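You operate a simulated robot arm through the tools that you are given. There is no shell and no other tool.

The job below is to be done with a simulated robot arm. You get a single attempt, and the scene is never put back.

TASK
Dust the potatoes all over from the yellow shaker.
Fine: twist its top open, then shut again; shaker back in the rack, nothing spilt beside the dish.

The check looks at the end state, three seconds after you hand in, the way a careful person would. Anything else that was tipped, shoved, dropped, spilled or broken makes it a failure.

THE ROBOT
A 6-joint arm with a two-finger parallel gripper, fixed in place. Base frame: the origin is on the floor under the middle of its stand, x ahead of it, y to its left, z up; the work surface is at about z = 0.86. Readings come in m, degrees, newtons and seconds.
With the tool pointing down near the work surface it reaches from about 0.24 to 0.64 m from the base axis. Its first joint turns from -66.0 to 66.0 degrees. Payload 2.7 kg.
Tool frame: the origin (TCP) lies between the finger pads and is the grasp point; the fingertips stand 0.023 m ahead of it; z points along the fingers, y is the line along which they close. The gripper opens to 0.094 m. The fingers are 0.038 m wide and 0.01 m thick; the gripper's body (0.054 by 0.096 m) begins 0.039 m behind the TCP.
Orientation is that of the tool frame in the base frame, as a unit quaternion [x, y, z, w]. With the fingers straight down and closing along the base's y, the tool's x points along the base's -x, its y along +y and its z along -z.

THE INTERFACE
- The arm moves only by the tool arm_command. Its argument "deltas" is a list of rows, each an object (a shift or turn left out is 0, a gripper value left out holds the last) with "xyz": the shift along the base's x, y, z in mm, a list of three; "rot": the turn, a rotation vector about the base's x, y, z in degrees, a list of three; "gripper": the gripper command, from -1 (shut) to 1 (fully open), values between in proportion. In form: [{"xyz": [x, y, z], "rot": [wx, wy, wz], "gripper": gripper}, ...]. A call has 1 to 20 rows; each row is the pose to reach, as a shift and turn from the pose commanded when the call began. Each row takes 0.2 s and may step no farther than 0.05 m and 8.6 degrees from the row before; otherwise, or with a gripper value out of range, the whole call is refused. Where a pose cannot be reached the arm comes as near as it can. A force on the tool above 40 N (or 10 N above the force at the start of the call, whichever is more), or a blocked arm, ends the call early, and 0.2 s more pass. Each finger travels about 0.045 m/s and halts on what it meets, pressing with about 26 N; the grip force reading is that of the motor and also rises with nothing between the fingers. The clock runs only during rows and for 0.2 s after the last one: add rows that repeat a pose to give the fingers time. The reply holds the time, the measured pose of the TCP, the force on the tool along the base axes, the opening and the grip force, in the units named above and with some noise, with the torque about the TCP (base axes, N m) and any sound that the robot's microphone picked up, and new pictures: "views" is both (left out), scene, wrist or none.
- Cameras (640 x 400 px; columns grow to the right, rows downward): "scene" is fixed at [0.0785, -0.4356, 1.4057]; the picture's right is [0.66, -0.75, 0.00], its down [-0.39, -0.34, -0.86] and it looks along [0.64, 0.57, -0.52] (base axes); focal length 313 px, centre (320, 200). "wrist" rides on the gripper at [0.086, 0.016, -0.074] in the tool frame; the picture's right is [-0.18, 0.98, 0.00], its down [-0.58, -0.11, -0.81] and it looks along [-0.79, -0.15, 0.59] (tool axes); focal length 243 px, centre (320, 200).
- probe_pixels(camera, pixels): there is no depth. For up to 12 entries [column, row, z] of the newest picture of that camera ("zoom" is the newest enlarged one), the place [x, y] in the base frame at which the ray of that pixel passes the height z, good to about 0.003 m, but the place of the scene camera against the robot may be out by one fixed shift of up to 0.018 m in any direction. No time passes.
- close_up(camera, box): a new picture of the part [left, top, right, bottom] of that camera's present view, enlarged. No time passes.
- close_job(): hands the job in; it is judged then, once.

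Unless the task says otherwise, let go and move clear before handing in.

The tools are called after "Emit:" as name(argument=value, ...) on one line, values as JSON. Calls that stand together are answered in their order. arm_command: Moves the arm, as the interface text tells. Its arguments: {"type":"object","properties":{"deltas":{"type":"array"},"views":{"type":"string","enum":["both","scene","wrist","none"]}},"required":["deltas"]} The other tools are called the same way: probe_pixels (camera, pixels) gives the place at which the rays of pixels pass given heights; close_up (camera, box) takes an enlarged picture of a part of a camera's view; close_job () hands the job in.

At the start:

```text
time: 0.0
tcp_pos: [0.3724, -0.0324, 1.2588]
tcp_rot: [0.0, 1.0, 0.0, -0.001]
contact_force: [-0.5, 0.1, 0.2]
moment: [0.0, -0.04, -0.02]
grip_width: 0.0942
gripper_force: 0.1
```

scene: 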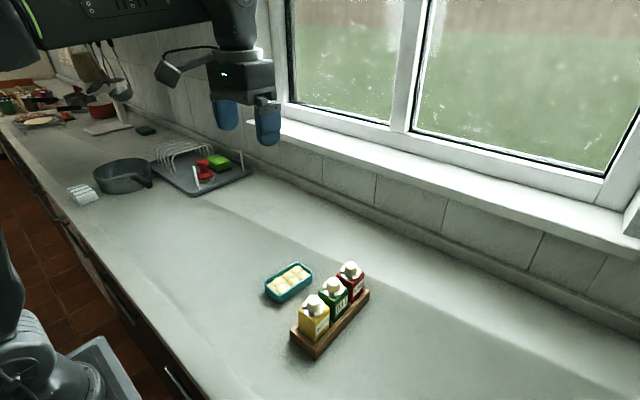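
wrist: 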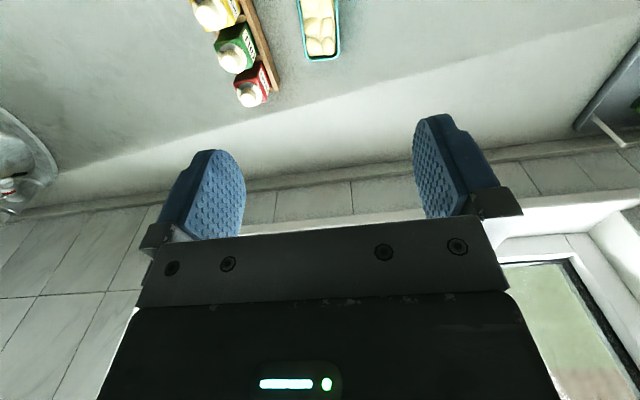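

The scene picture shows a rack with yellow (around 314,315), green (334,295) and red (350,278) shakers, and the teal dish of potatoes at about (289,282). I'll take close-ups to see the shaker tops and the rack.

Emit:
close_up(camera="scene", box=[250, 245, 390, 365])

Emit:
close_up(camera="wrist", box=[170, 0, 370, 125])

```text
3.33 times, centred on (320, 305) of scene
```

zoom: 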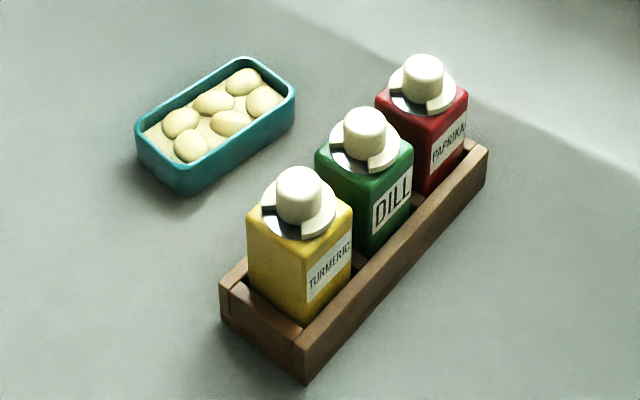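

```text
3.20 times, centred on (270, 62) of wrist
```

zoom: 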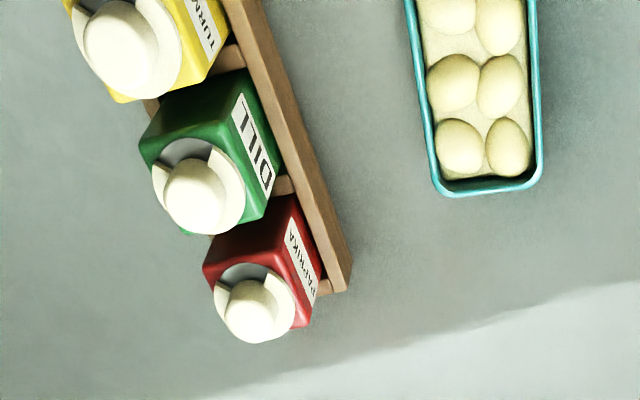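

The close-ups show three labelled shakers (TURMERIC is yellow). Each has a knob on a notched white dial over a metal lid, and the notch sits toward the robot side. I'll probe a few pixels to locate the rack, knobs and dish.

Emit:
probe_pixels(camera="scene", pixels=[[316, 356, 0.86], [291, 334, 0.86], [369, 297, 0.86], [315, 287, 0.97], [333, 273, 0.97], [350, 262, 0.97], [286, 304, 0.86], [264, 290, 0.86], [312, 282, 0.86], [290, 264, 0.9]])

Emit:
probe_pixels(camera="wrist", pixels=[[211, 14, 0.97], [231, 61, 0.97], [250, 97, 0.97], [278, 87, 0.88], [248, 10, 0.88], [308, 60, 0.89], [339, 56, 0.89], [340, 2, 0.89]])

```text
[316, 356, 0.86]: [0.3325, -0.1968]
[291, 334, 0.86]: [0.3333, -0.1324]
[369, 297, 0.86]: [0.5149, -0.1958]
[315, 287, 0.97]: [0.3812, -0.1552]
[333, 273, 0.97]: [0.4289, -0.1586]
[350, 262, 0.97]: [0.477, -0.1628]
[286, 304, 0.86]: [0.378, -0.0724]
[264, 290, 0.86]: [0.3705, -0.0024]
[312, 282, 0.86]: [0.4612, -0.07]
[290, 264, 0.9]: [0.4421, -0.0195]
```

```text
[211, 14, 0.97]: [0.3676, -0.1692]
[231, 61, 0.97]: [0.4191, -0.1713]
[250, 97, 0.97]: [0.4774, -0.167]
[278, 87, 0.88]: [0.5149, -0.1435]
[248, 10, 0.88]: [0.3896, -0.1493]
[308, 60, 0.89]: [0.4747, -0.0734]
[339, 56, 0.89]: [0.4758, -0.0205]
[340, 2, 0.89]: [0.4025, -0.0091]
```

The rack spans x of about 0.33–0.515 and y of about -0.20 to -0.14. The yellow shaker is near (0.365, -0.165) and the dish near (0.42, -0.04). I'll bring the wrist camera behind and above the yellow shaker to inspect its dial.

Emit:
arm_command(deltas=[{"xyz": [-18, -24, -30]}, {"xyz": [-36, -48, -60]}, {"xyz": [-54, -72, -90]}, {"xyz": [-72, -96, -120]}, {"xyz": [-92, -118, -145]}, {"xyz": [-92, -118, -145]}])

```text
time: 1.4
tcp_pos: [0.2802, -0.152, 1.1138]
tcp_rot: [0.0, 1.0, 0.0, 0.0]
contact_force: [-0.7, -0.2, -0.1]
moment: [-0.01, 0.03, -0.01]
grip_width: 0.0937
gripper_force: 0.1
```

scene: 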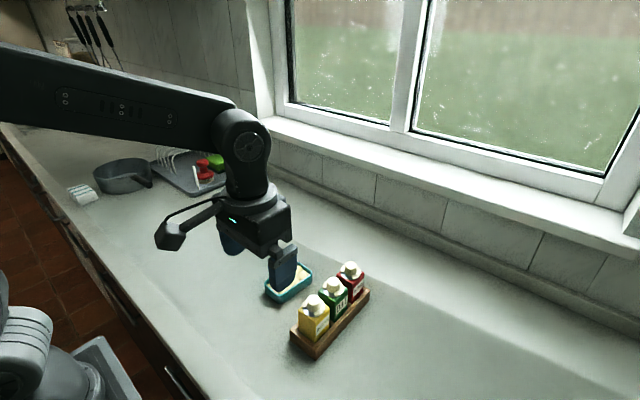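
wrist: 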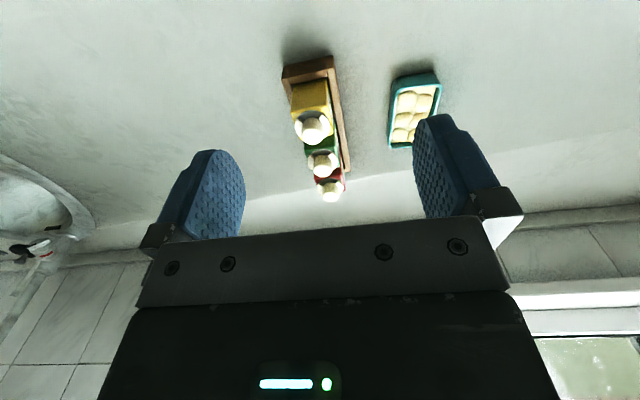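

Emit:
close_up(camera="wrist", box=[270, 45, 450, 210])

Emit:
probe_pixels(camera="wrist", pixels=[[311, 127, 0.95], [311, 127, 0.97], [311, 127, 0.96], [322, 160, 0.96], [330, 188, 0.96], [284, 76, 0.86], [335, 64, 0.86], [349, 172, 0.88], [390, 150, 0.86], [437, 72, 0.89], [398, 78, 0.89]])

```text
2.42 times, centred on (360, 128) of wrist
```

zoom: 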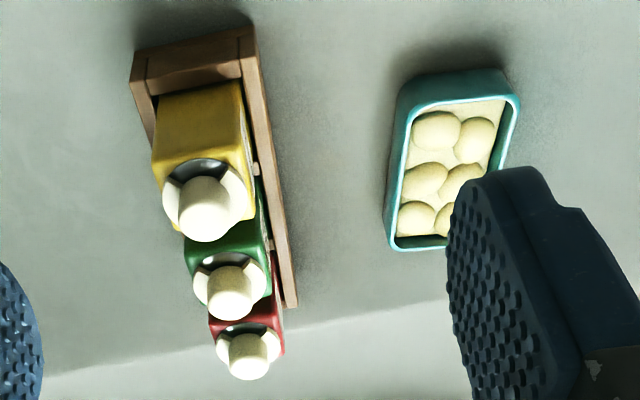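

```text
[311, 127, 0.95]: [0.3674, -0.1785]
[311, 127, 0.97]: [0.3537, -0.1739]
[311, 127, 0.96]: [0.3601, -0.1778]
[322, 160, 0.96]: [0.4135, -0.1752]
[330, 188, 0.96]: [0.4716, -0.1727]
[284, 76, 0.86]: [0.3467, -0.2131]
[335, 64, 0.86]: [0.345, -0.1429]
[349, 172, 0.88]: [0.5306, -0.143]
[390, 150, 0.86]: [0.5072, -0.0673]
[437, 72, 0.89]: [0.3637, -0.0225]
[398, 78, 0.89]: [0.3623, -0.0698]
```

The second wrist view shows each dial's notch facing the robot, around (311,113) on the yellow one, with dark metal under it and no holes visible yet. I'll tilt the tool so the wrist camera looks nearly straight down on the yellow lid.

Emit:
arm_command(deltas=[{"xyz": [10, -2, -14], "rot": [0, 7, 0]}, {"xyz": [20, -4, -28], "rot": [0, 14, 0]}, {"xyz": [30, -6, -42], "rot": [0, 21, 0]}, {"xyz": [40, -8, -56], "rot": [0, 28, 0]}, {"xyz": [50, -10, -70], "rot": [0, 35, 0]}, {"xyz": [50, -10, -70], "rot": [0, 35, 0]}])

```text
time: 2.8
tcp_pos: [0.3313, -0.161, 1.0444]
tcp_rot: [0.0, 0.954, 0.0, -0.301]
contact_force: [-0.6, 0.1, 0.0]
moment: [0.04, 0.01, 0.0]
grip_width: 0.0939
gripper_force: 0.0
```

scene: 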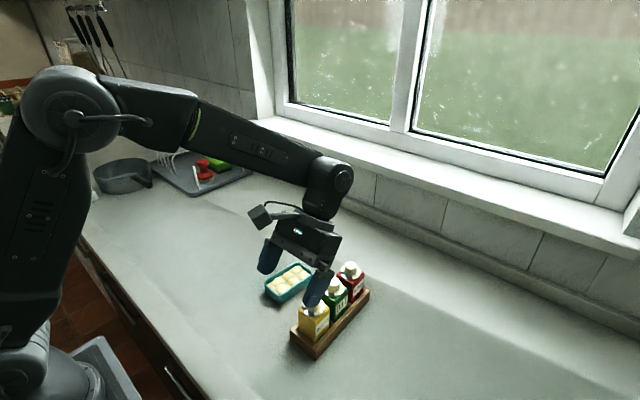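
wrist: 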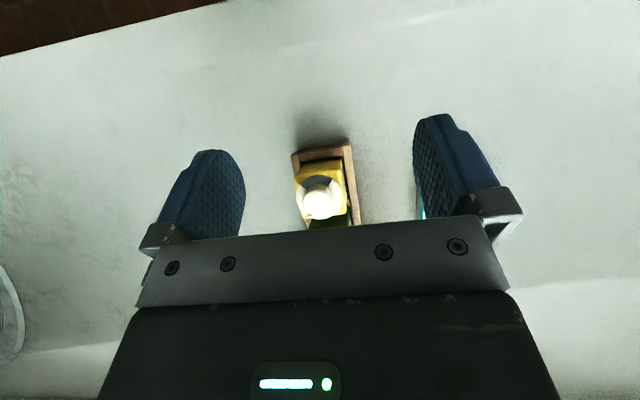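

Emit:
close_up(camera="wrist", box=[275, 130, 371, 235])

Emit:
probe_pixels(camera="wrist", pixels=[[320, 202, 0.96], [320, 202, 0.98], [320, 202, 0.94], [292, 155, 0.88], [351, 144, 0.88], [296, 167, 0.93], [340, 159, 0.93], [349, 213, 0.93], [300, 215, 0.93]])

```text
3.81 times, centred on (323, 182) of wrist
```

zoom: 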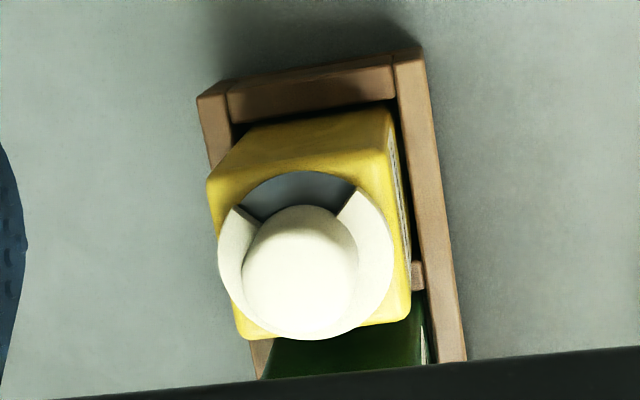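

```text
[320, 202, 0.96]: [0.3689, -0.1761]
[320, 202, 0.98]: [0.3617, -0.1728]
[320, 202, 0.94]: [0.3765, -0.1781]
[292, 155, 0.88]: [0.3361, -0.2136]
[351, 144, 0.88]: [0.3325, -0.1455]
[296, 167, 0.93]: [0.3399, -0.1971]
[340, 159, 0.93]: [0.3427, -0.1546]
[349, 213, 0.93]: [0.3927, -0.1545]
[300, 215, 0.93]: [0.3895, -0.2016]
```

The straight-down view shows the yellow dial with a knob near (318,198) and a notch of roughly 90° facing the robot with plain metal under it. I'll level the tool over the knob to line it up.

Emit:
arm_command(deltas=[{"xyz": [7, -3, 4], "rot": [0, -7, 0]}, {"xyz": [14, -6, 4], "rot": [0, -14, 0]}, {"xyz": [21, -9, 4], "rot": [0, -21, 0]}, {"xyz": [28, -12, 4], "rot": [0, -28, 0]}, {"xyz": [34, -15, 4], "rot": [0, -35, 0]}, {"xyz": [34, -15, 4], "rot": [0, -35, 0]}])

Emit:
close_up(camera="wrist", box=[220, 20, 420, 145])

Emit:
close_up(camera="scene", box=[250, 245, 390, 365])

```text
time: 4.2
tcp_pos: [0.3646, -0.1767, 1.0484]
tcp_rot: [-0.001, 1.0, 0.001, 0.001]
contact_force: [0.2, -0.3, 0.8]
moment: [-0.03, -0.03, -0.03]
grip_width: 0.0938
gripper_force: 0.0
```

scene: 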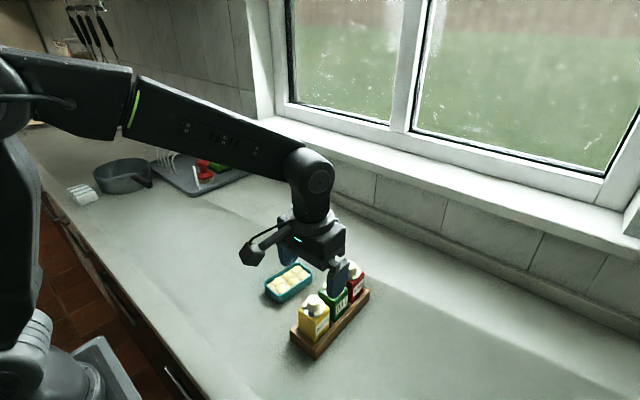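
wrist: 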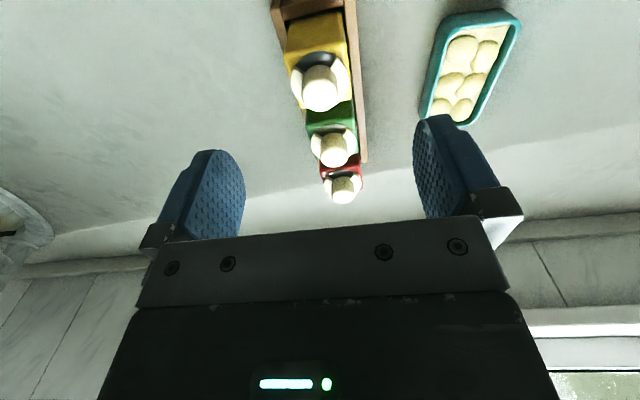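

```text
3.20 times, centred on (320, 82) of wrist
```

zoom: 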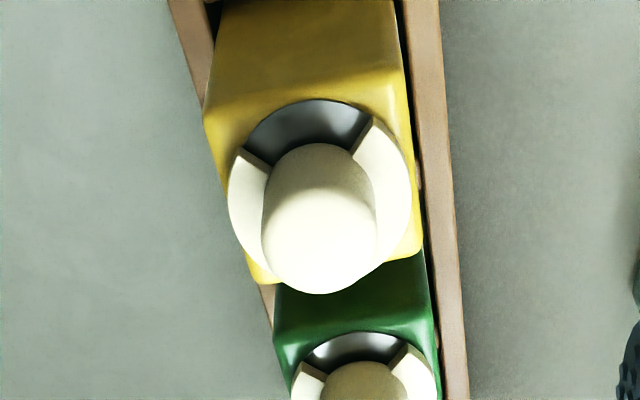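

```text
3.33 times, centred on (320, 305) of scene
```

zoom: 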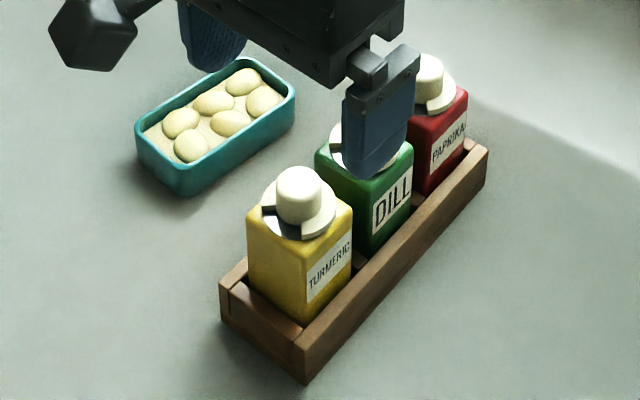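

The knob's top face is at about (319,93), so it is centred in column. The height is still uncertain, near 0.96–0.98. With the fingers open they clear the rack on both sides, so I'll lower some more and look again.

Emit:
arm_command(deltas=[{"xyz": [0, 0, -25]}, {"xyz": [0, 0, -50]}, {"xyz": [0, 0, -50]}])

Emit:
close_up(camera="wrist", box=[220, 60, 420, 185])

Emit:
close_up(camera="scene", box=[250, 245, 390, 365])

```text
time: 5.0
tcp_pos: [0.3648, -0.1764, 0.9973]
tcp_rot: [-0.001, 1.0, 0.0, -0.001]
contact_force: [-0.1, -0.5, -1.0]
moment: [0.04, 0.04, -0.02]
grip_width: 0.0941
gripper_force: 0.0
```

scene: 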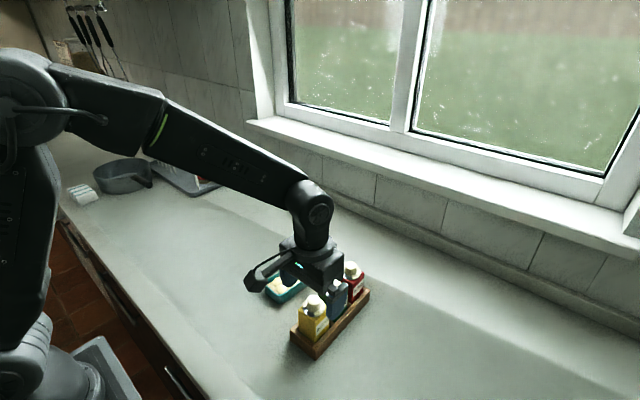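
wrist: 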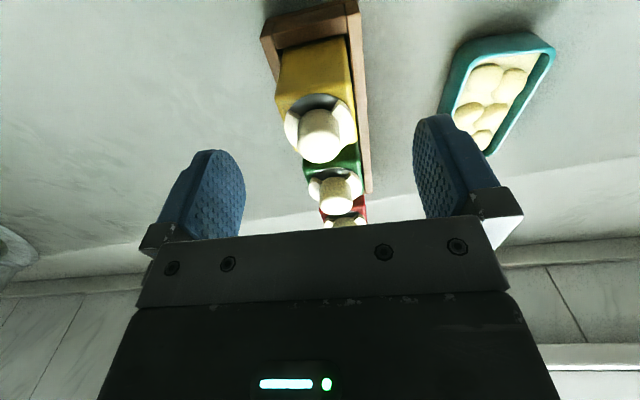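

```text
3.20 times, centred on (320, 122) of wrist
```

zoom: 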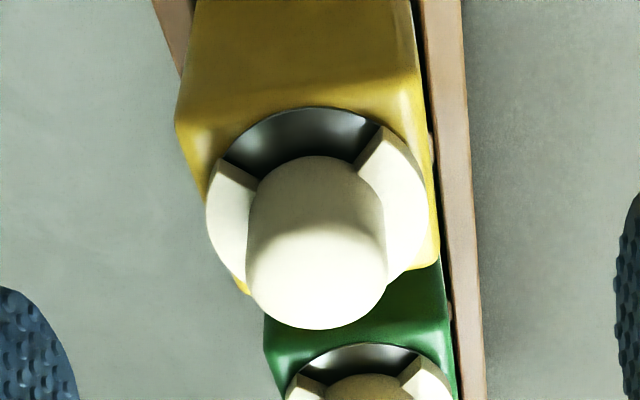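

```text
3.33 times, centred on (320, 305) of scene
```

zoom: 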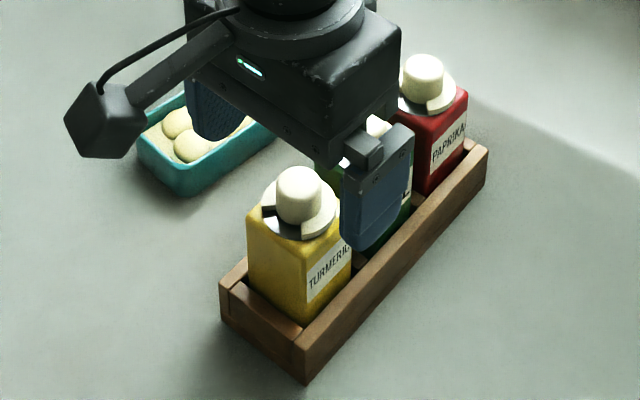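

From the two heights I get the knob top at about (0.368, -0.177, 0.967) with a diameter of about 24 mm, and the dial face near z 0.954. I'll narrow the fingers, centre them and lower to z of about 0.980, then look before gripping.

Emit:
arm_command(deltas=[{"xyz": [3.5, -1, 0], "gripper": 0.2}, {"xyz": [3.5, -1, 0], "gripper": -0.2}, {"xyz": [3.5, -1, 0], "gripper": -0.2}, {"xyz": [3.5, -1, -8], "gripper": -0.2}, {"xyz": [3.5, -1, -16], "gripper": -0.2}, {"xyz": [3.5, -1, -16], "gripper": -0.2}])

Emit:
close_up(camera="wrist", box=[220, 80, 420, 205])

Emit:
close_up(camera="scene", box=[280, 250, 370, 330])

```text
time: 6.4
tcp_pos: [0.3672, -0.1774, 0.9816]
tcp_rot: [0.0, 1.0, 0.0, -0.001]
contact_force: [0.1, 0.2, 0.3]
moment: [0.0, -0.02, -0.01]
grip_width: 0.0377
gripper_force: 0.0
```

scene: 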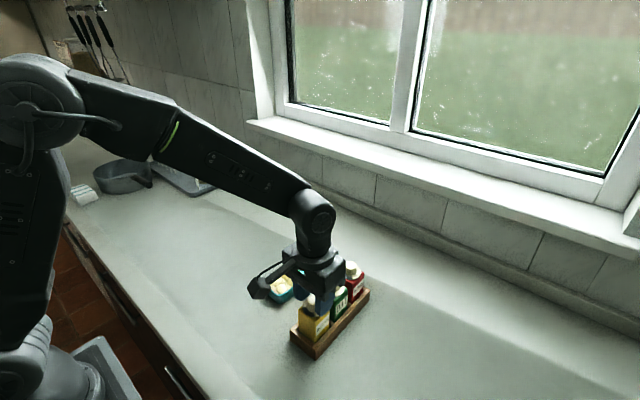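
wrist: 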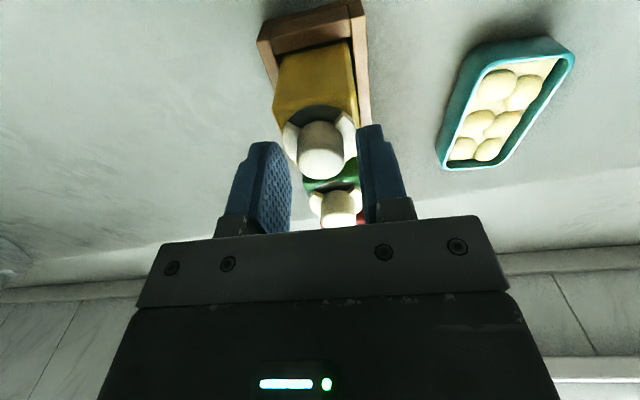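

```text
3.20 times, centred on (320, 142) of wrist
```

zoom: 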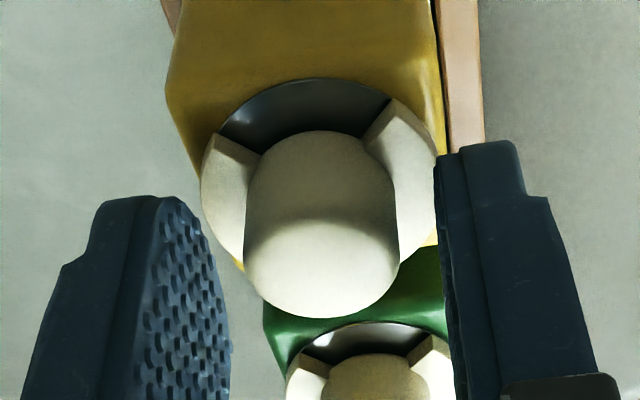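

```text
5.00 times, centred on (325, 290) of scene
```

zoom: 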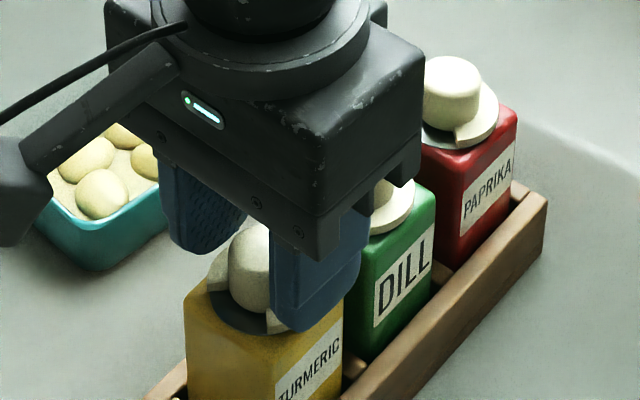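

The knob is centred between the fingers (column about 321, between finger edges near 292 and 357). The scene close-up shows the fingertips beside it just above the dial, so I'll close on the knob.

Emit:
arm_command(deltas=[{"gripper": -0.45}, {"gripper": -1}, {"gripper": -1}, {"gripper": -1}])

Emit:
close_up(camera="wrist", box=[220, 80, 420, 205])

Emit:
close_up(camera="scene", box=[280, 250, 370, 330])

```text
time: 7.4
tcp_pos: [0.3676, -0.1768, 0.9825]
tcp_rot: [0.001, 1.0, 0.0, -0.001]
contact_force: [-0.5, 0.2, -0.1]
moment: [0.0, 0.02, 0.0]
grip_width: 0.0235
gripper_force: 25.9
```

scene: 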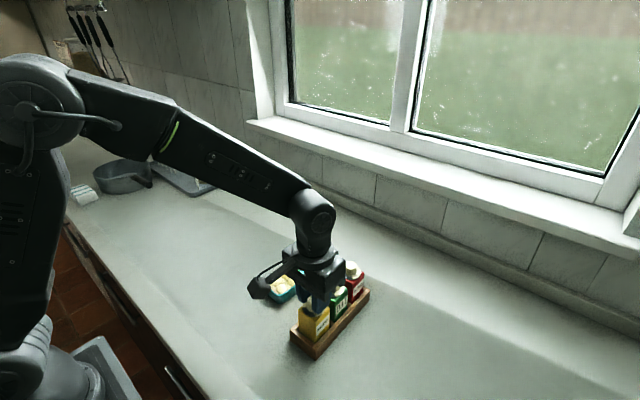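
wrist: 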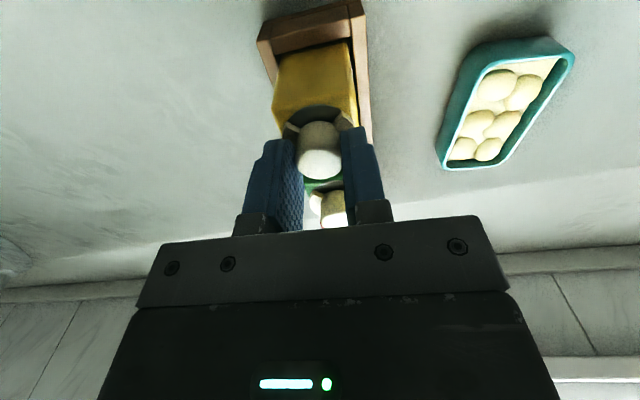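

```text
3.20 times, centred on (320, 142) of wrist
```

zoom: 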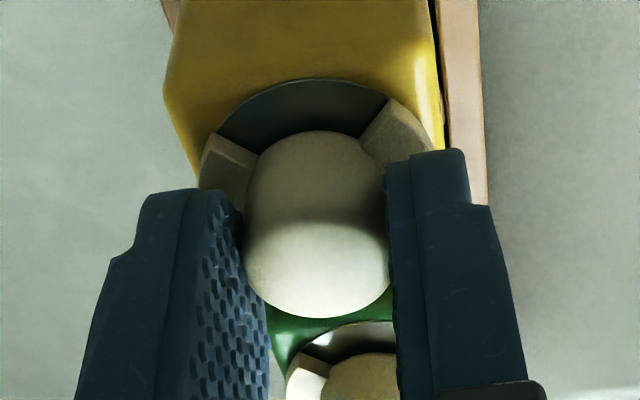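

```text
5.00 times, centred on (325, 290) of scene
```

zoom: 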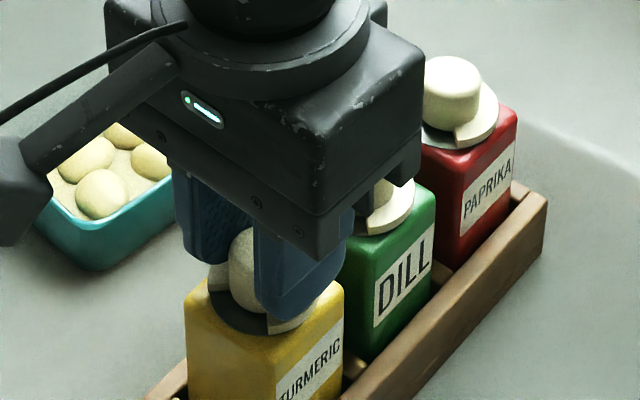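

The knob is gripped at 23.5 mm with negligible side force. I'll try a small counter-clockwise twist and watch the torque.

Emit:
arm_command(deltas=[{"rot": [0, 0, 5], "gripper": -1}, {"rot": [0, 0, 10], "gripper": -1}, {"rot": [0, 0, 15], "gripper": -1}, {"rot": [0, 0, 15], "gripper": -1}])

Emit:
close_up(camera="wrist", box=[220, 80, 420, 205])

Emit:
close_up(camera="scene", box=[280, 250, 370, 330])

```text
time: 8.4
tcp_pos: [0.3678, -0.1774, 0.9822]
tcp_rot: [-0.132, 0.991, 0.0, -0.001]
contact_force: [0.5, 1.2, -0.2]
moment: [0.07, -0.07, -0.01]
grip_width: 0.0234
gripper_force: 25.8
```

scene: 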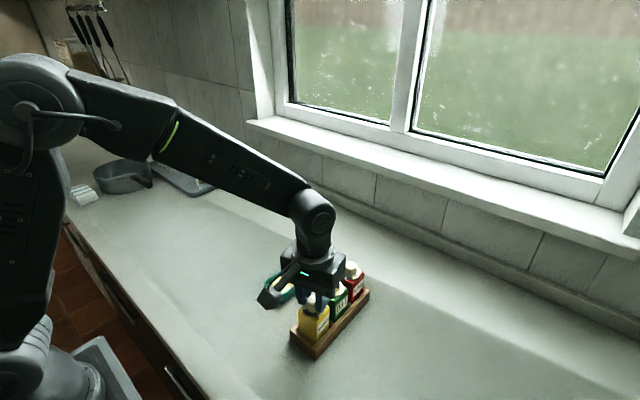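
wrist: 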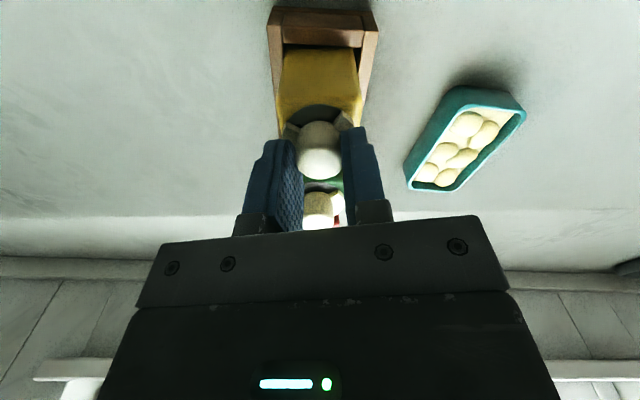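

```text
3.20 times, centred on (320, 142) of wrist
```

zoom: 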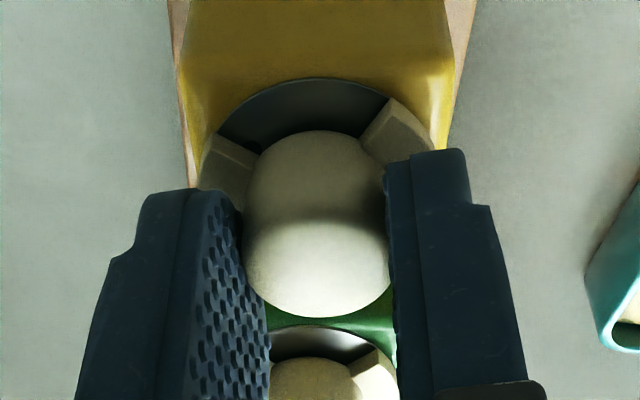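

```text
5.00 times, centred on (325, 290) of scene
```

zoom: 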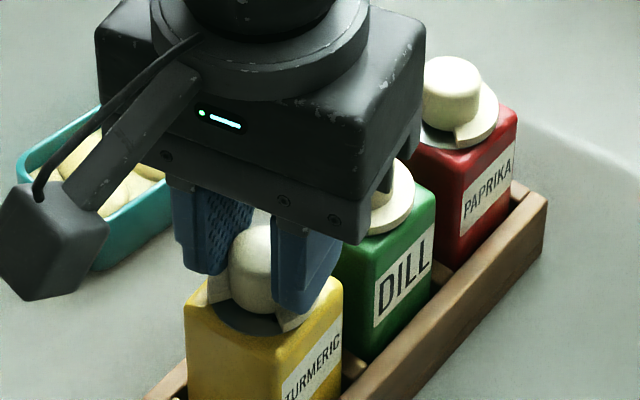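

The dial turned 15° freely while the body stayed square. A black spot, possibly a hole, is showing at the notch's left edge (zoom 255,147), so I'll continue turning the same way.

Emit:
arm_command(deltas=[{"rot": [0, 0, 6], "gripper": -1}, {"rot": [0, 0, 12], "gripper": -1}, {"rot": [0, 0, 18], "gripper": -1}, {"rot": [0, 0, 24], "gripper": -1}, {"rot": [0, 0, 30], "gripper": -1}, {"rot": [0, 0, 30], "gripper": -1}])

Emit:
close_up(camera="wrist", box=[220, 80, 420, 205])

Emit:
close_up(camera="scene", box=[280, 250, 370, 330])

```text
time: 9.8
tcp_pos: [0.3675, -0.178, 0.9815]
tcp_rot: [-0.383, 0.924, 0.0, 0.001]
contact_force: [-0.5, 1.3, 1.2]
moment: [0.09, 0.13, 0.0]
grip_width: 0.0237
gripper_force: 26.3
```

scene: 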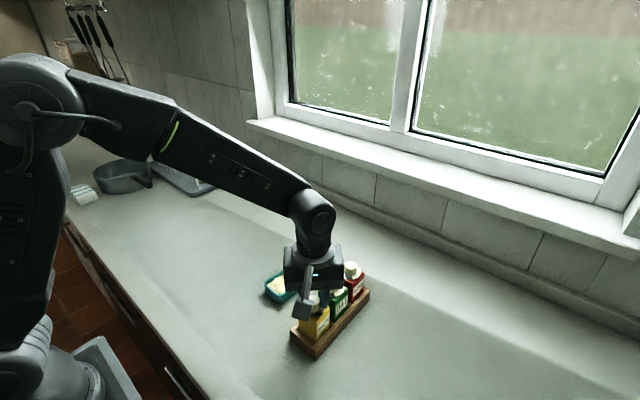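
wrist: 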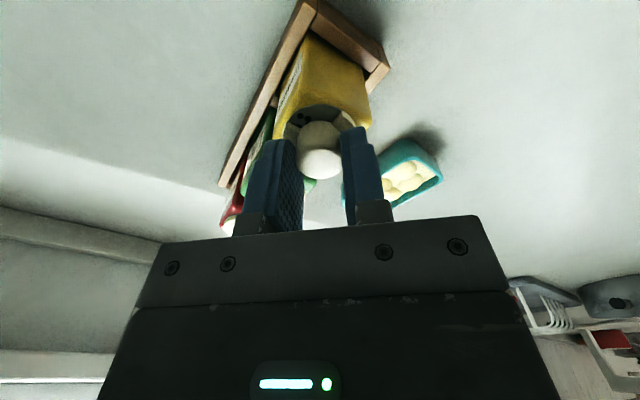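

```text
3.20 times, centred on (320, 142) of wrist
```

zoom: 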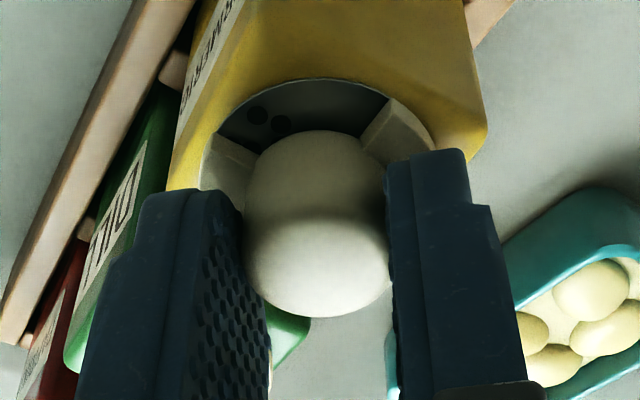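

```text
5.00 times, centred on (325, 290) of scene
```

zoom: 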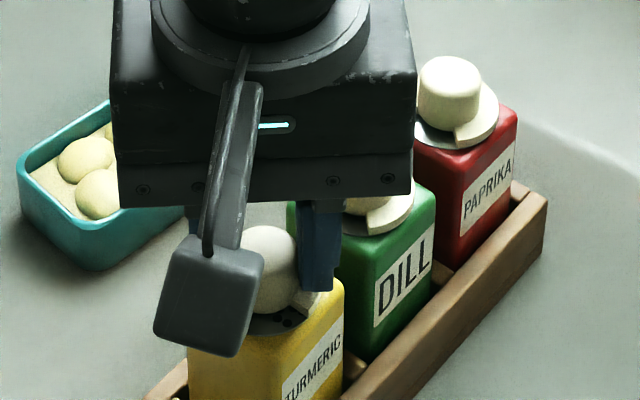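

Two black holes now show in the notch at zoom (257,115) and (280,123), so this is the opening direction. I'll keep turning until the notch is centred on the holes.

Emit:
arm_command(deltas=[{"rot": [0, 0, 6], "gripper": -1}, {"rot": [0, 0, 12], "gripper": -1}, {"rot": [0, 0, 18], "gripper": -1}, {"rot": [0, 0, 24], "gripper": -1}, {"rot": [0, 0, 30], "gripper": -1}, {"rot": [0, 0, 30], "gripper": -1}])

Emit:
close_up(camera="wrist", box=[220, 80, 420, 205])

Emit:
close_up(camera="scene", box=[280, 250, 370, 330])

```text
time: 11.2
tcp_pos: [0.3672, -0.1775, 0.9817]
tcp_rot: [-0.609, 0.793, -0.001, 0.0]
contact_force: [-1.0, 0.3, 3.0]
moment: [0.08, 0.13, 0.02]
grip_width: 0.0237
gripper_force: 26.1
```

scene: 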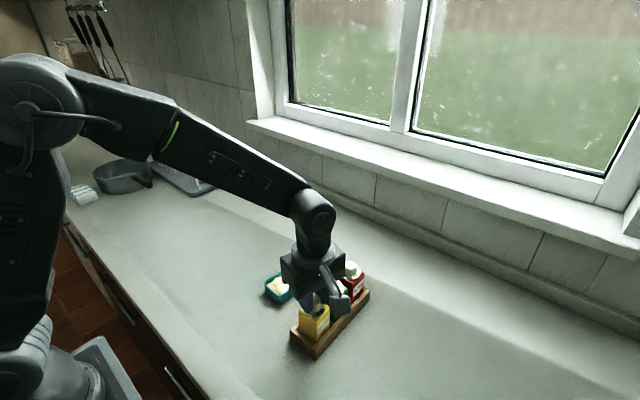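
wrist: 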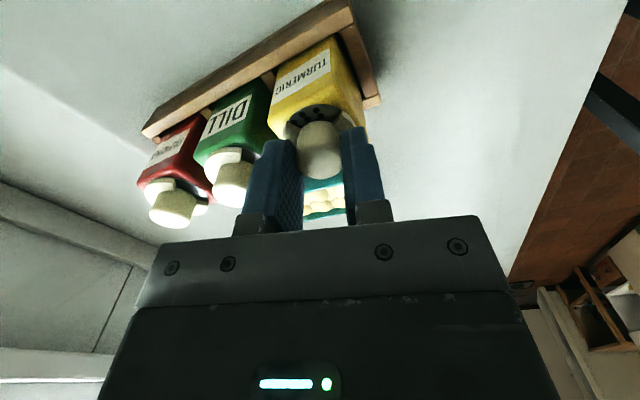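

```text
3.20 times, centred on (320, 142) of wrist
```

zoom: 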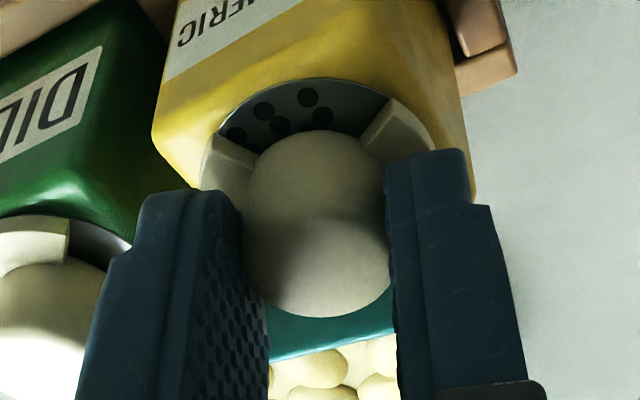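

```text
5.00 times, centred on (325, 290) of scene
```

zoom: 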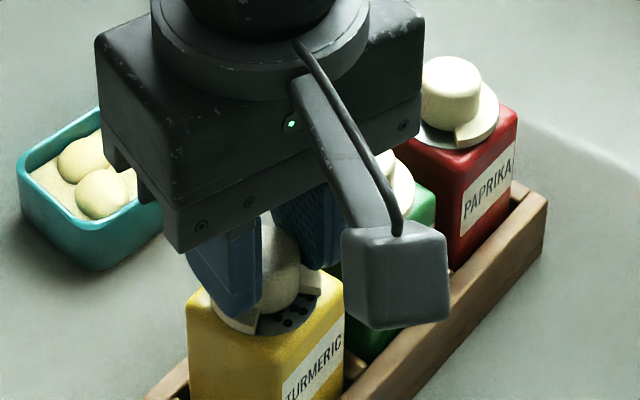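

Five holes are visible, at zoom (236,135), (263,111), (280,127), (307,98) and (322,117), and they sit toward the left of the notch. About 15–20° more should centre them.

Emit:
arm_command(deltas=[{"rot": [0, 0, 5], "gripper": -1}, {"rot": [0, 0, 10], "gripper": -1}, {"rot": [0, 0, 15], "gripper": -1}, {"rot": [0, 0, 15], "gripper": -1}])

Emit:
close_up(camera="wrist", box=[220, 80, 420, 205])

Emit:
close_up(camera="scene", box=[280, 250, 370, 330])

```text
time: 12.2
tcp_pos: [0.3671, -0.1779, 0.9815]
tcp_rot: [0.708, -0.706, 0.0, 0.0]
contact_force: [0.0, 1.3, 3.8]
moment: [0.07, 0.14, 0.04]
grip_width: 0.0234
gripper_force: 26.6
```

scene: 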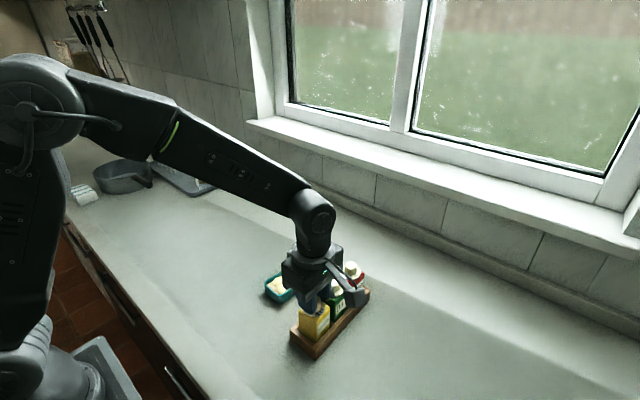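
wrist: 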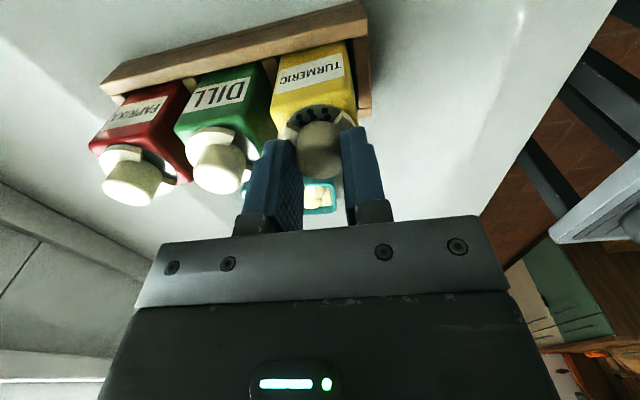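

```text
3.20 times, centred on (320, 142) of wrist
```

zoom: 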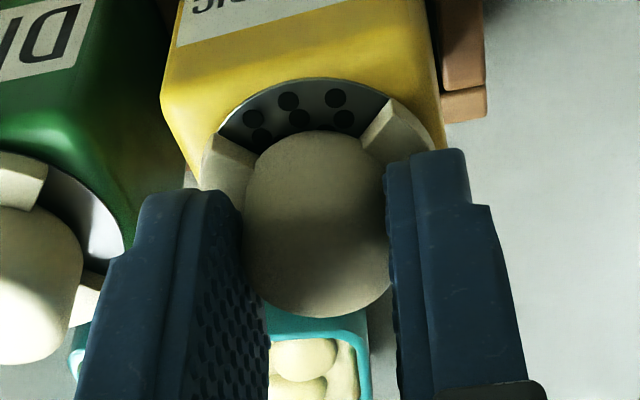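

```text
5.00 times, centred on (325, 290) of scene
```

zoom: 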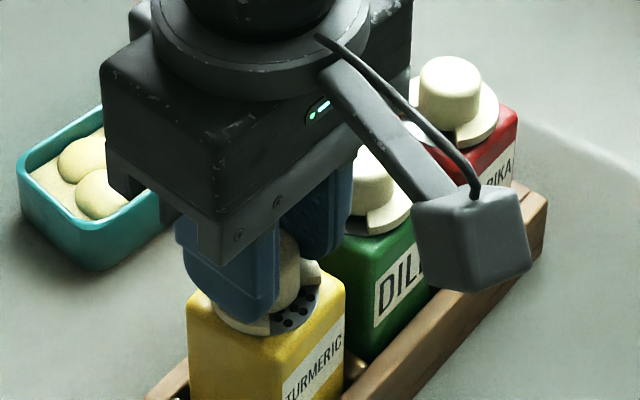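

All six holes are now exposed, in an outer row at zoom (253,118), (288,101), (335,98) with an inner row below it. The notch is nearly centred on them, so I'll nudge 4° more and then release.

Emit:
arm_command(deltas=[{"rot": [0, 0, 4], "gripper": -1}, {"rot": [0, 0, 4], "gripper": -1}])

Emit:
close_up(camera="wrist", box=[260, 95, 380, 170])

```text
time: 12.8
tcp_pos: [0.3668, -0.1762, 0.9823]
tcp_rot: [0.731, -0.682, 0.001, 0.001]
contact_force: [-1.1, 1.4, 3.1]
moment: [0.09, 0.12, -0.1]
grip_width: 0.0236
gripper_force: 26.0
```

scene: 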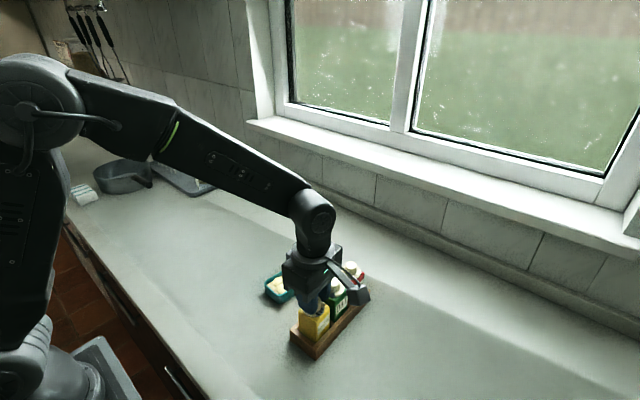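
wrist: 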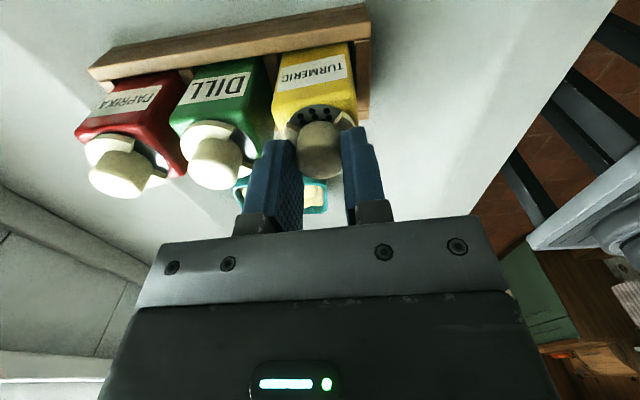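

```text
5.33 times, centred on (320, 132) of wrist
```

zoom: 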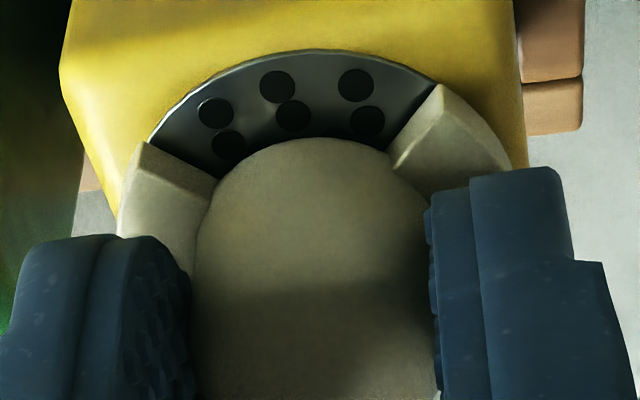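

All six holes are fully exposed and centred in the notch (5.3x zoom, around 293,100). I'll open the fingers slightly so they clear the green shaker and rise straight up.

Emit:
arm_command(deltas=[{"gripper": -0.5}, {"gripper": -0.2}, {"gripper": -0.2}, {"xyz": [0, 0, 20], "gripper": -0.2}, {"xyz": [0, 0, 60], "gripper": -0.2}, {"xyz": [0, 0, 100], "gripper": -0.2}, {"xyz": [0, 0, 100], "gripper": -0.2}])

Emit:
close_up(camera="scene", box=[250, 245, 390, 365])

```text
time: 14.4
tcp_pos: [0.3678, -0.1763, 1.0831]
tcp_rot: [0.731, -0.682, 0.0, 0.0]
contact_force: [0.0, 0.2, 0.3]
moment: [-0.01, 0.0, 0.01]
grip_width: 0.0375
gripper_force: 0.1
```

scene: 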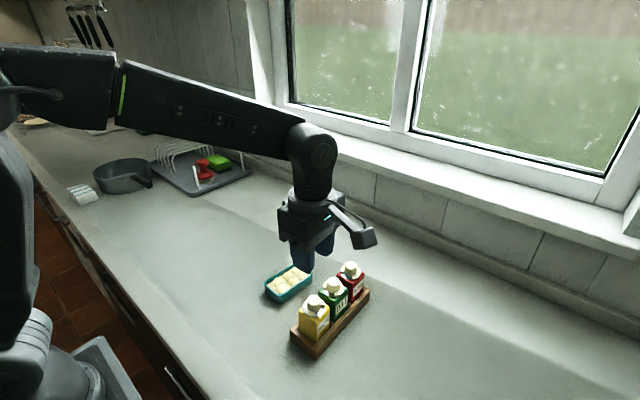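
wrist: 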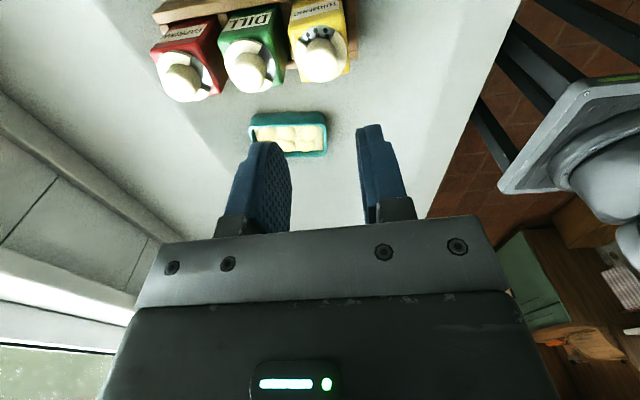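

```text
3.33 times, centred on (320, 305) of scene
```

zoom: 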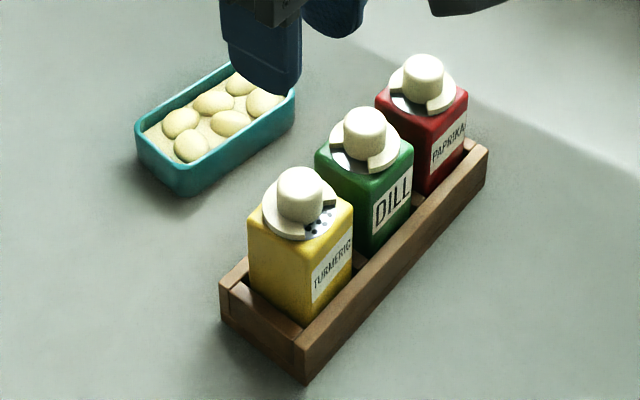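

The scene close-up shows the yellow dial open with its holes on the -y side, and nothing else moved. Before grasping I'll unwind the yaw over clear space to test whether the arm can pitch to horizontal and roll over.

Emit:
arm_command(deltas=[{"xyz": [0, 10, 10], "rot": [0, 0, -8.5]}, {"xyz": [0, 20, 20], "rot": [0, 0, -17]}, {"xyz": [0, 30, 30], "rot": [0, 0, -25.5]}, {"xyz": [0, 40, 40], "rot": [0, 0, -34]}, {"xyz": [0, 50, 50], "rot": [0, 0, -42.5]}, {"xyz": [0, 60, 60], "rot": [0, 0, -51]}, {"xyz": [0, 70, 60], "rot": [0, 0, -59.5]}, {"xyz": [0, 80, 60], "rot": [0, 0, -68]}, {"xyz": [0, 90, 60], "rot": [0, 0, -76.5]}, {"xyz": [0, 100, 60], "rot": [0, 0, -85]}, {"xyz": [0, 110, 60], "rot": [0, 0, -93.8], "gripper": -0.2}, {"xyz": [0, 110, 60], "rot": [0, 0, -93.8]}], views="none")

```text
refused: row 11 steps farther than a row can; nothing moved
```

Emit:
arm_command(deltas=[{"xyz": [0, 10, 10], "rot": [0, 0, -8.5]}, {"xyz": [0, 20, 20], "rot": [0, 0, -17]}, {"xyz": [0, 30, 30], "rot": [0, 0, -25.5]}, {"xyz": [0, 40, 40], "rot": [0, 0, -34]}, {"xyz": [0, 50, 50], "rot": [0, 0, -42.5]}, {"xyz": [0, 60, 60], "rot": [0, 0, -51]}, {"xyz": [0, 70, 60], "rot": [0, 0, -59.5]}, {"xyz": [0, 80, 60], "rot": [0, 0, -68]}, {"xyz": [0, 90, 60], "rot": [0, 0, -76.5]}, {"xyz": [0, 100, 60], "rot": [0, 0, -85]}, {"xyz": [0, 110, 60], "rot": [0, 0, -93]}, {"xyz": [0, 110, 60], "rot": [0, 0, -94]}], views="none")

```text
time: 17.0
tcp_pos: [0.3675, -0.0662, 1.1409]
tcp_rot: [0.001, 1.0, 0.0, 0.0]
contact_force: [1.0, 0.1, -0.1]
moment: [-0.03, 0.03, 0.01]
grip_width: 0.0376
gripper_force: 0.0
```

The tool is level again at (0.3675, -0.066, 1.141). I'll now test pitching it forward to horizontal here in free air.

Emit:
arm_command(deltas=[{"xyz": [5, 2, 0], "rot": [0, -8.2, 0]}, {"xyz": [10, 4, 0], "rot": [0, -16.4, 0]}, {"xyz": [15, 6, 0], "rot": [0, -24.6, 0]}, {"xyz": [20, 8, 0], "rot": [0, -32.8, 0]}, {"xyz": [25, 10, 0], "rot": [0, -41, 0]}, {"xyz": [30, 12, 0], "rot": [0, -49.2, 0]}, {"xyz": [35, 14, 0], "rot": [0, -57.4, 0]}, {"xyz": [40, 16, 0], "rot": [0, -65.6, 0]}, {"xyz": [45, 18, 0], "rot": [0, -73.8, 0]}, {"xyz": [50, 20, 0], "rot": [0, -82, 0]}, {"xyz": [55, 22, 0], "rot": [0, -90, 0]}, {"xyz": [55, 22, 0], "rot": [0, -90, 0]}])

```text
time: 19.6
tcp_pos: [0.4224, -0.0446, 1.141]
tcp_rot: [0.0, 0.706, 0.0, 0.708]
contact_force: [0.6, 1.4, -0.1]
moment: [0.01, 0.01, 0.01]
grip_width: 0.0376
gripper_force: 0.2
out of reach, approached as far as the arm can: row 8
```

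scene: 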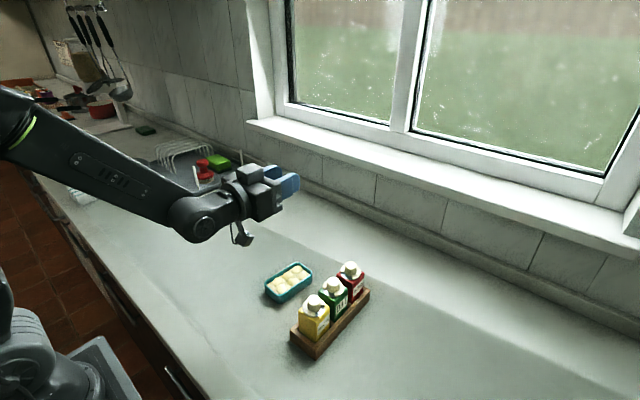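
wrist: 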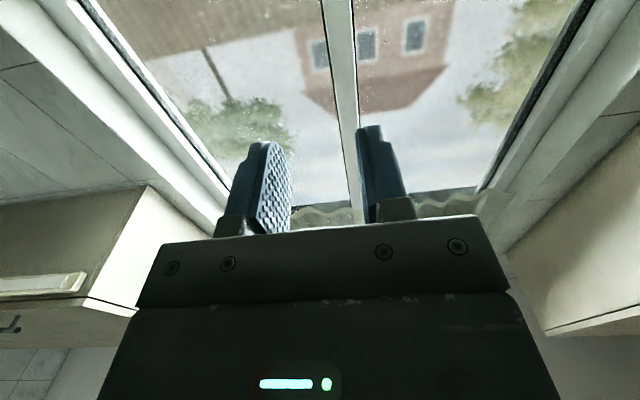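

Horizontal pitch works here at z 1.141, apart from a brief near-miss at row 8. Now I'll test rolling about the tool axis.

Emit:
arm_command(deltas=[{"rot": [8.5, 0, 0]}, {"rot": [17, 0, 0]}, {"rot": [25.5, 0, 0]}, {"rot": [34, 0, 0]}, {"rot": [42.5, 0, 0]}, {"rot": [51, 0, 0]}, {"rot": [59.5, 0, 0]}, {"rot": [68, 0, 0]}, {"rot": [76.5, 0, 0]}, {"rot": [85, 0, 0]}, {"rot": [90, 0, 0]}, {"rot": [98.5, 0, 0]}, {"rot": [107, 0, 0]}, {"rot": [115.5, 0, 0]}, {"rot": [124, 0, 0]}, {"rot": [132.5, 0, 0]}, {"rot": [141, 0, 0]}, {"rot": [149.5, 0, 0]}, {"rot": [158, 0, 0]}, {"rot": [166.5, 0, 0]}], views="scene")

```text
time: 23.8
tcp_pos: [0.4227, -0.0454, 1.1417]
tcp_rot: [0.703, 0.081, 0.702, 0.082]
contact_force: [0.1, 0.1, -0.2]
moment: [0.01, 0.0, -0.02]
grip_width: 0.0375
gripper_force: 0.1
```

scene: 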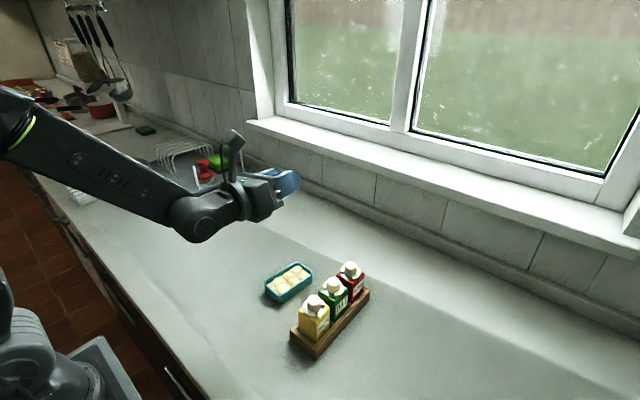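

Rolling +166° works and the camera is now on top. I'll finish the roll to 180°, then test lowering over the dish toward pouring height.

Emit:
arm_command(deltas=[{"rot": [6, 0, 0]}, {"rot": [13.5, 0, 0]}, {"xyz": [10, 0, -25], "rot": [13.5, 0, 0]}, {"xyz": [20, 0, -50], "rot": [13.5, 0, 0]}, {"xyz": [30, 0, -75], "rot": [13.5, 0, 0]}, {"xyz": [30, 0, -100], "rot": [13.5, 0, 0]}, {"xyz": [30, 0, -100], "rot": [13.5, 0, 0]}])

```text
time: 25.4
tcp_pos: [0.4546, -0.0047, 1.0593]
tcp_rot: [0.71, 0.003, 0.704, 0.025]
contact_force: [-0.4, 0.2, 0.0]
moment: [-0.02, -0.01, 0.03]
grip_width: 0.0376
gripper_force: 0.1
out of reach, approached as far as the arm can: row 2, 3, 4, 5, 6, 7
```

scene: 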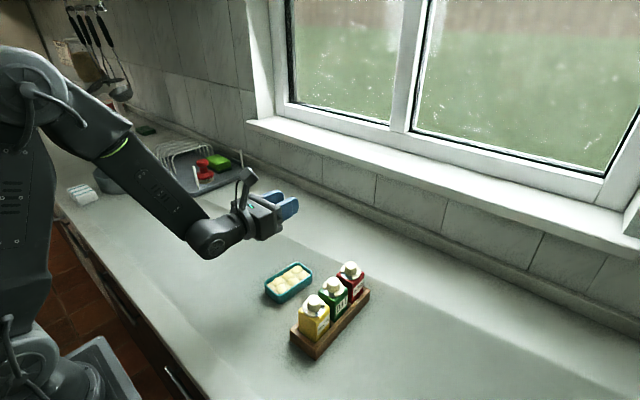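
wrist: 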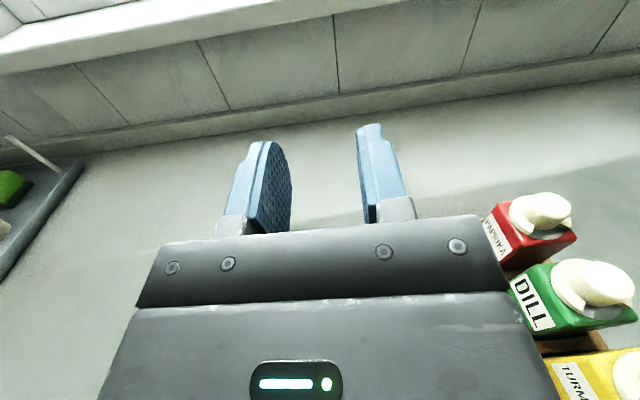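

Near the full 180° roll the arm hits a joint limit: it reached (0.4546, -0.0047, 1.0593) instead of the target. I'll back the roll off to about 162° and retest at lower height.

Emit:
arm_command(deltas=[{"rot": [-8, 0, 0]}, {"rot": [-16, 0, 0]}, {"rot": [-16, 0, 0]}], views="none")

```text
time: 26.2
tcp_pos: [0.4556, -0.0052, 1.0602]
tcp_rot: [0.7, 0.102, 0.696, 0.123]
contact_force: [-0.5, 0.6, -0.5]
moment: [-0.01, 0.0, -0.01]
grip_width: 0.0374
gripper_force: 0.0
```

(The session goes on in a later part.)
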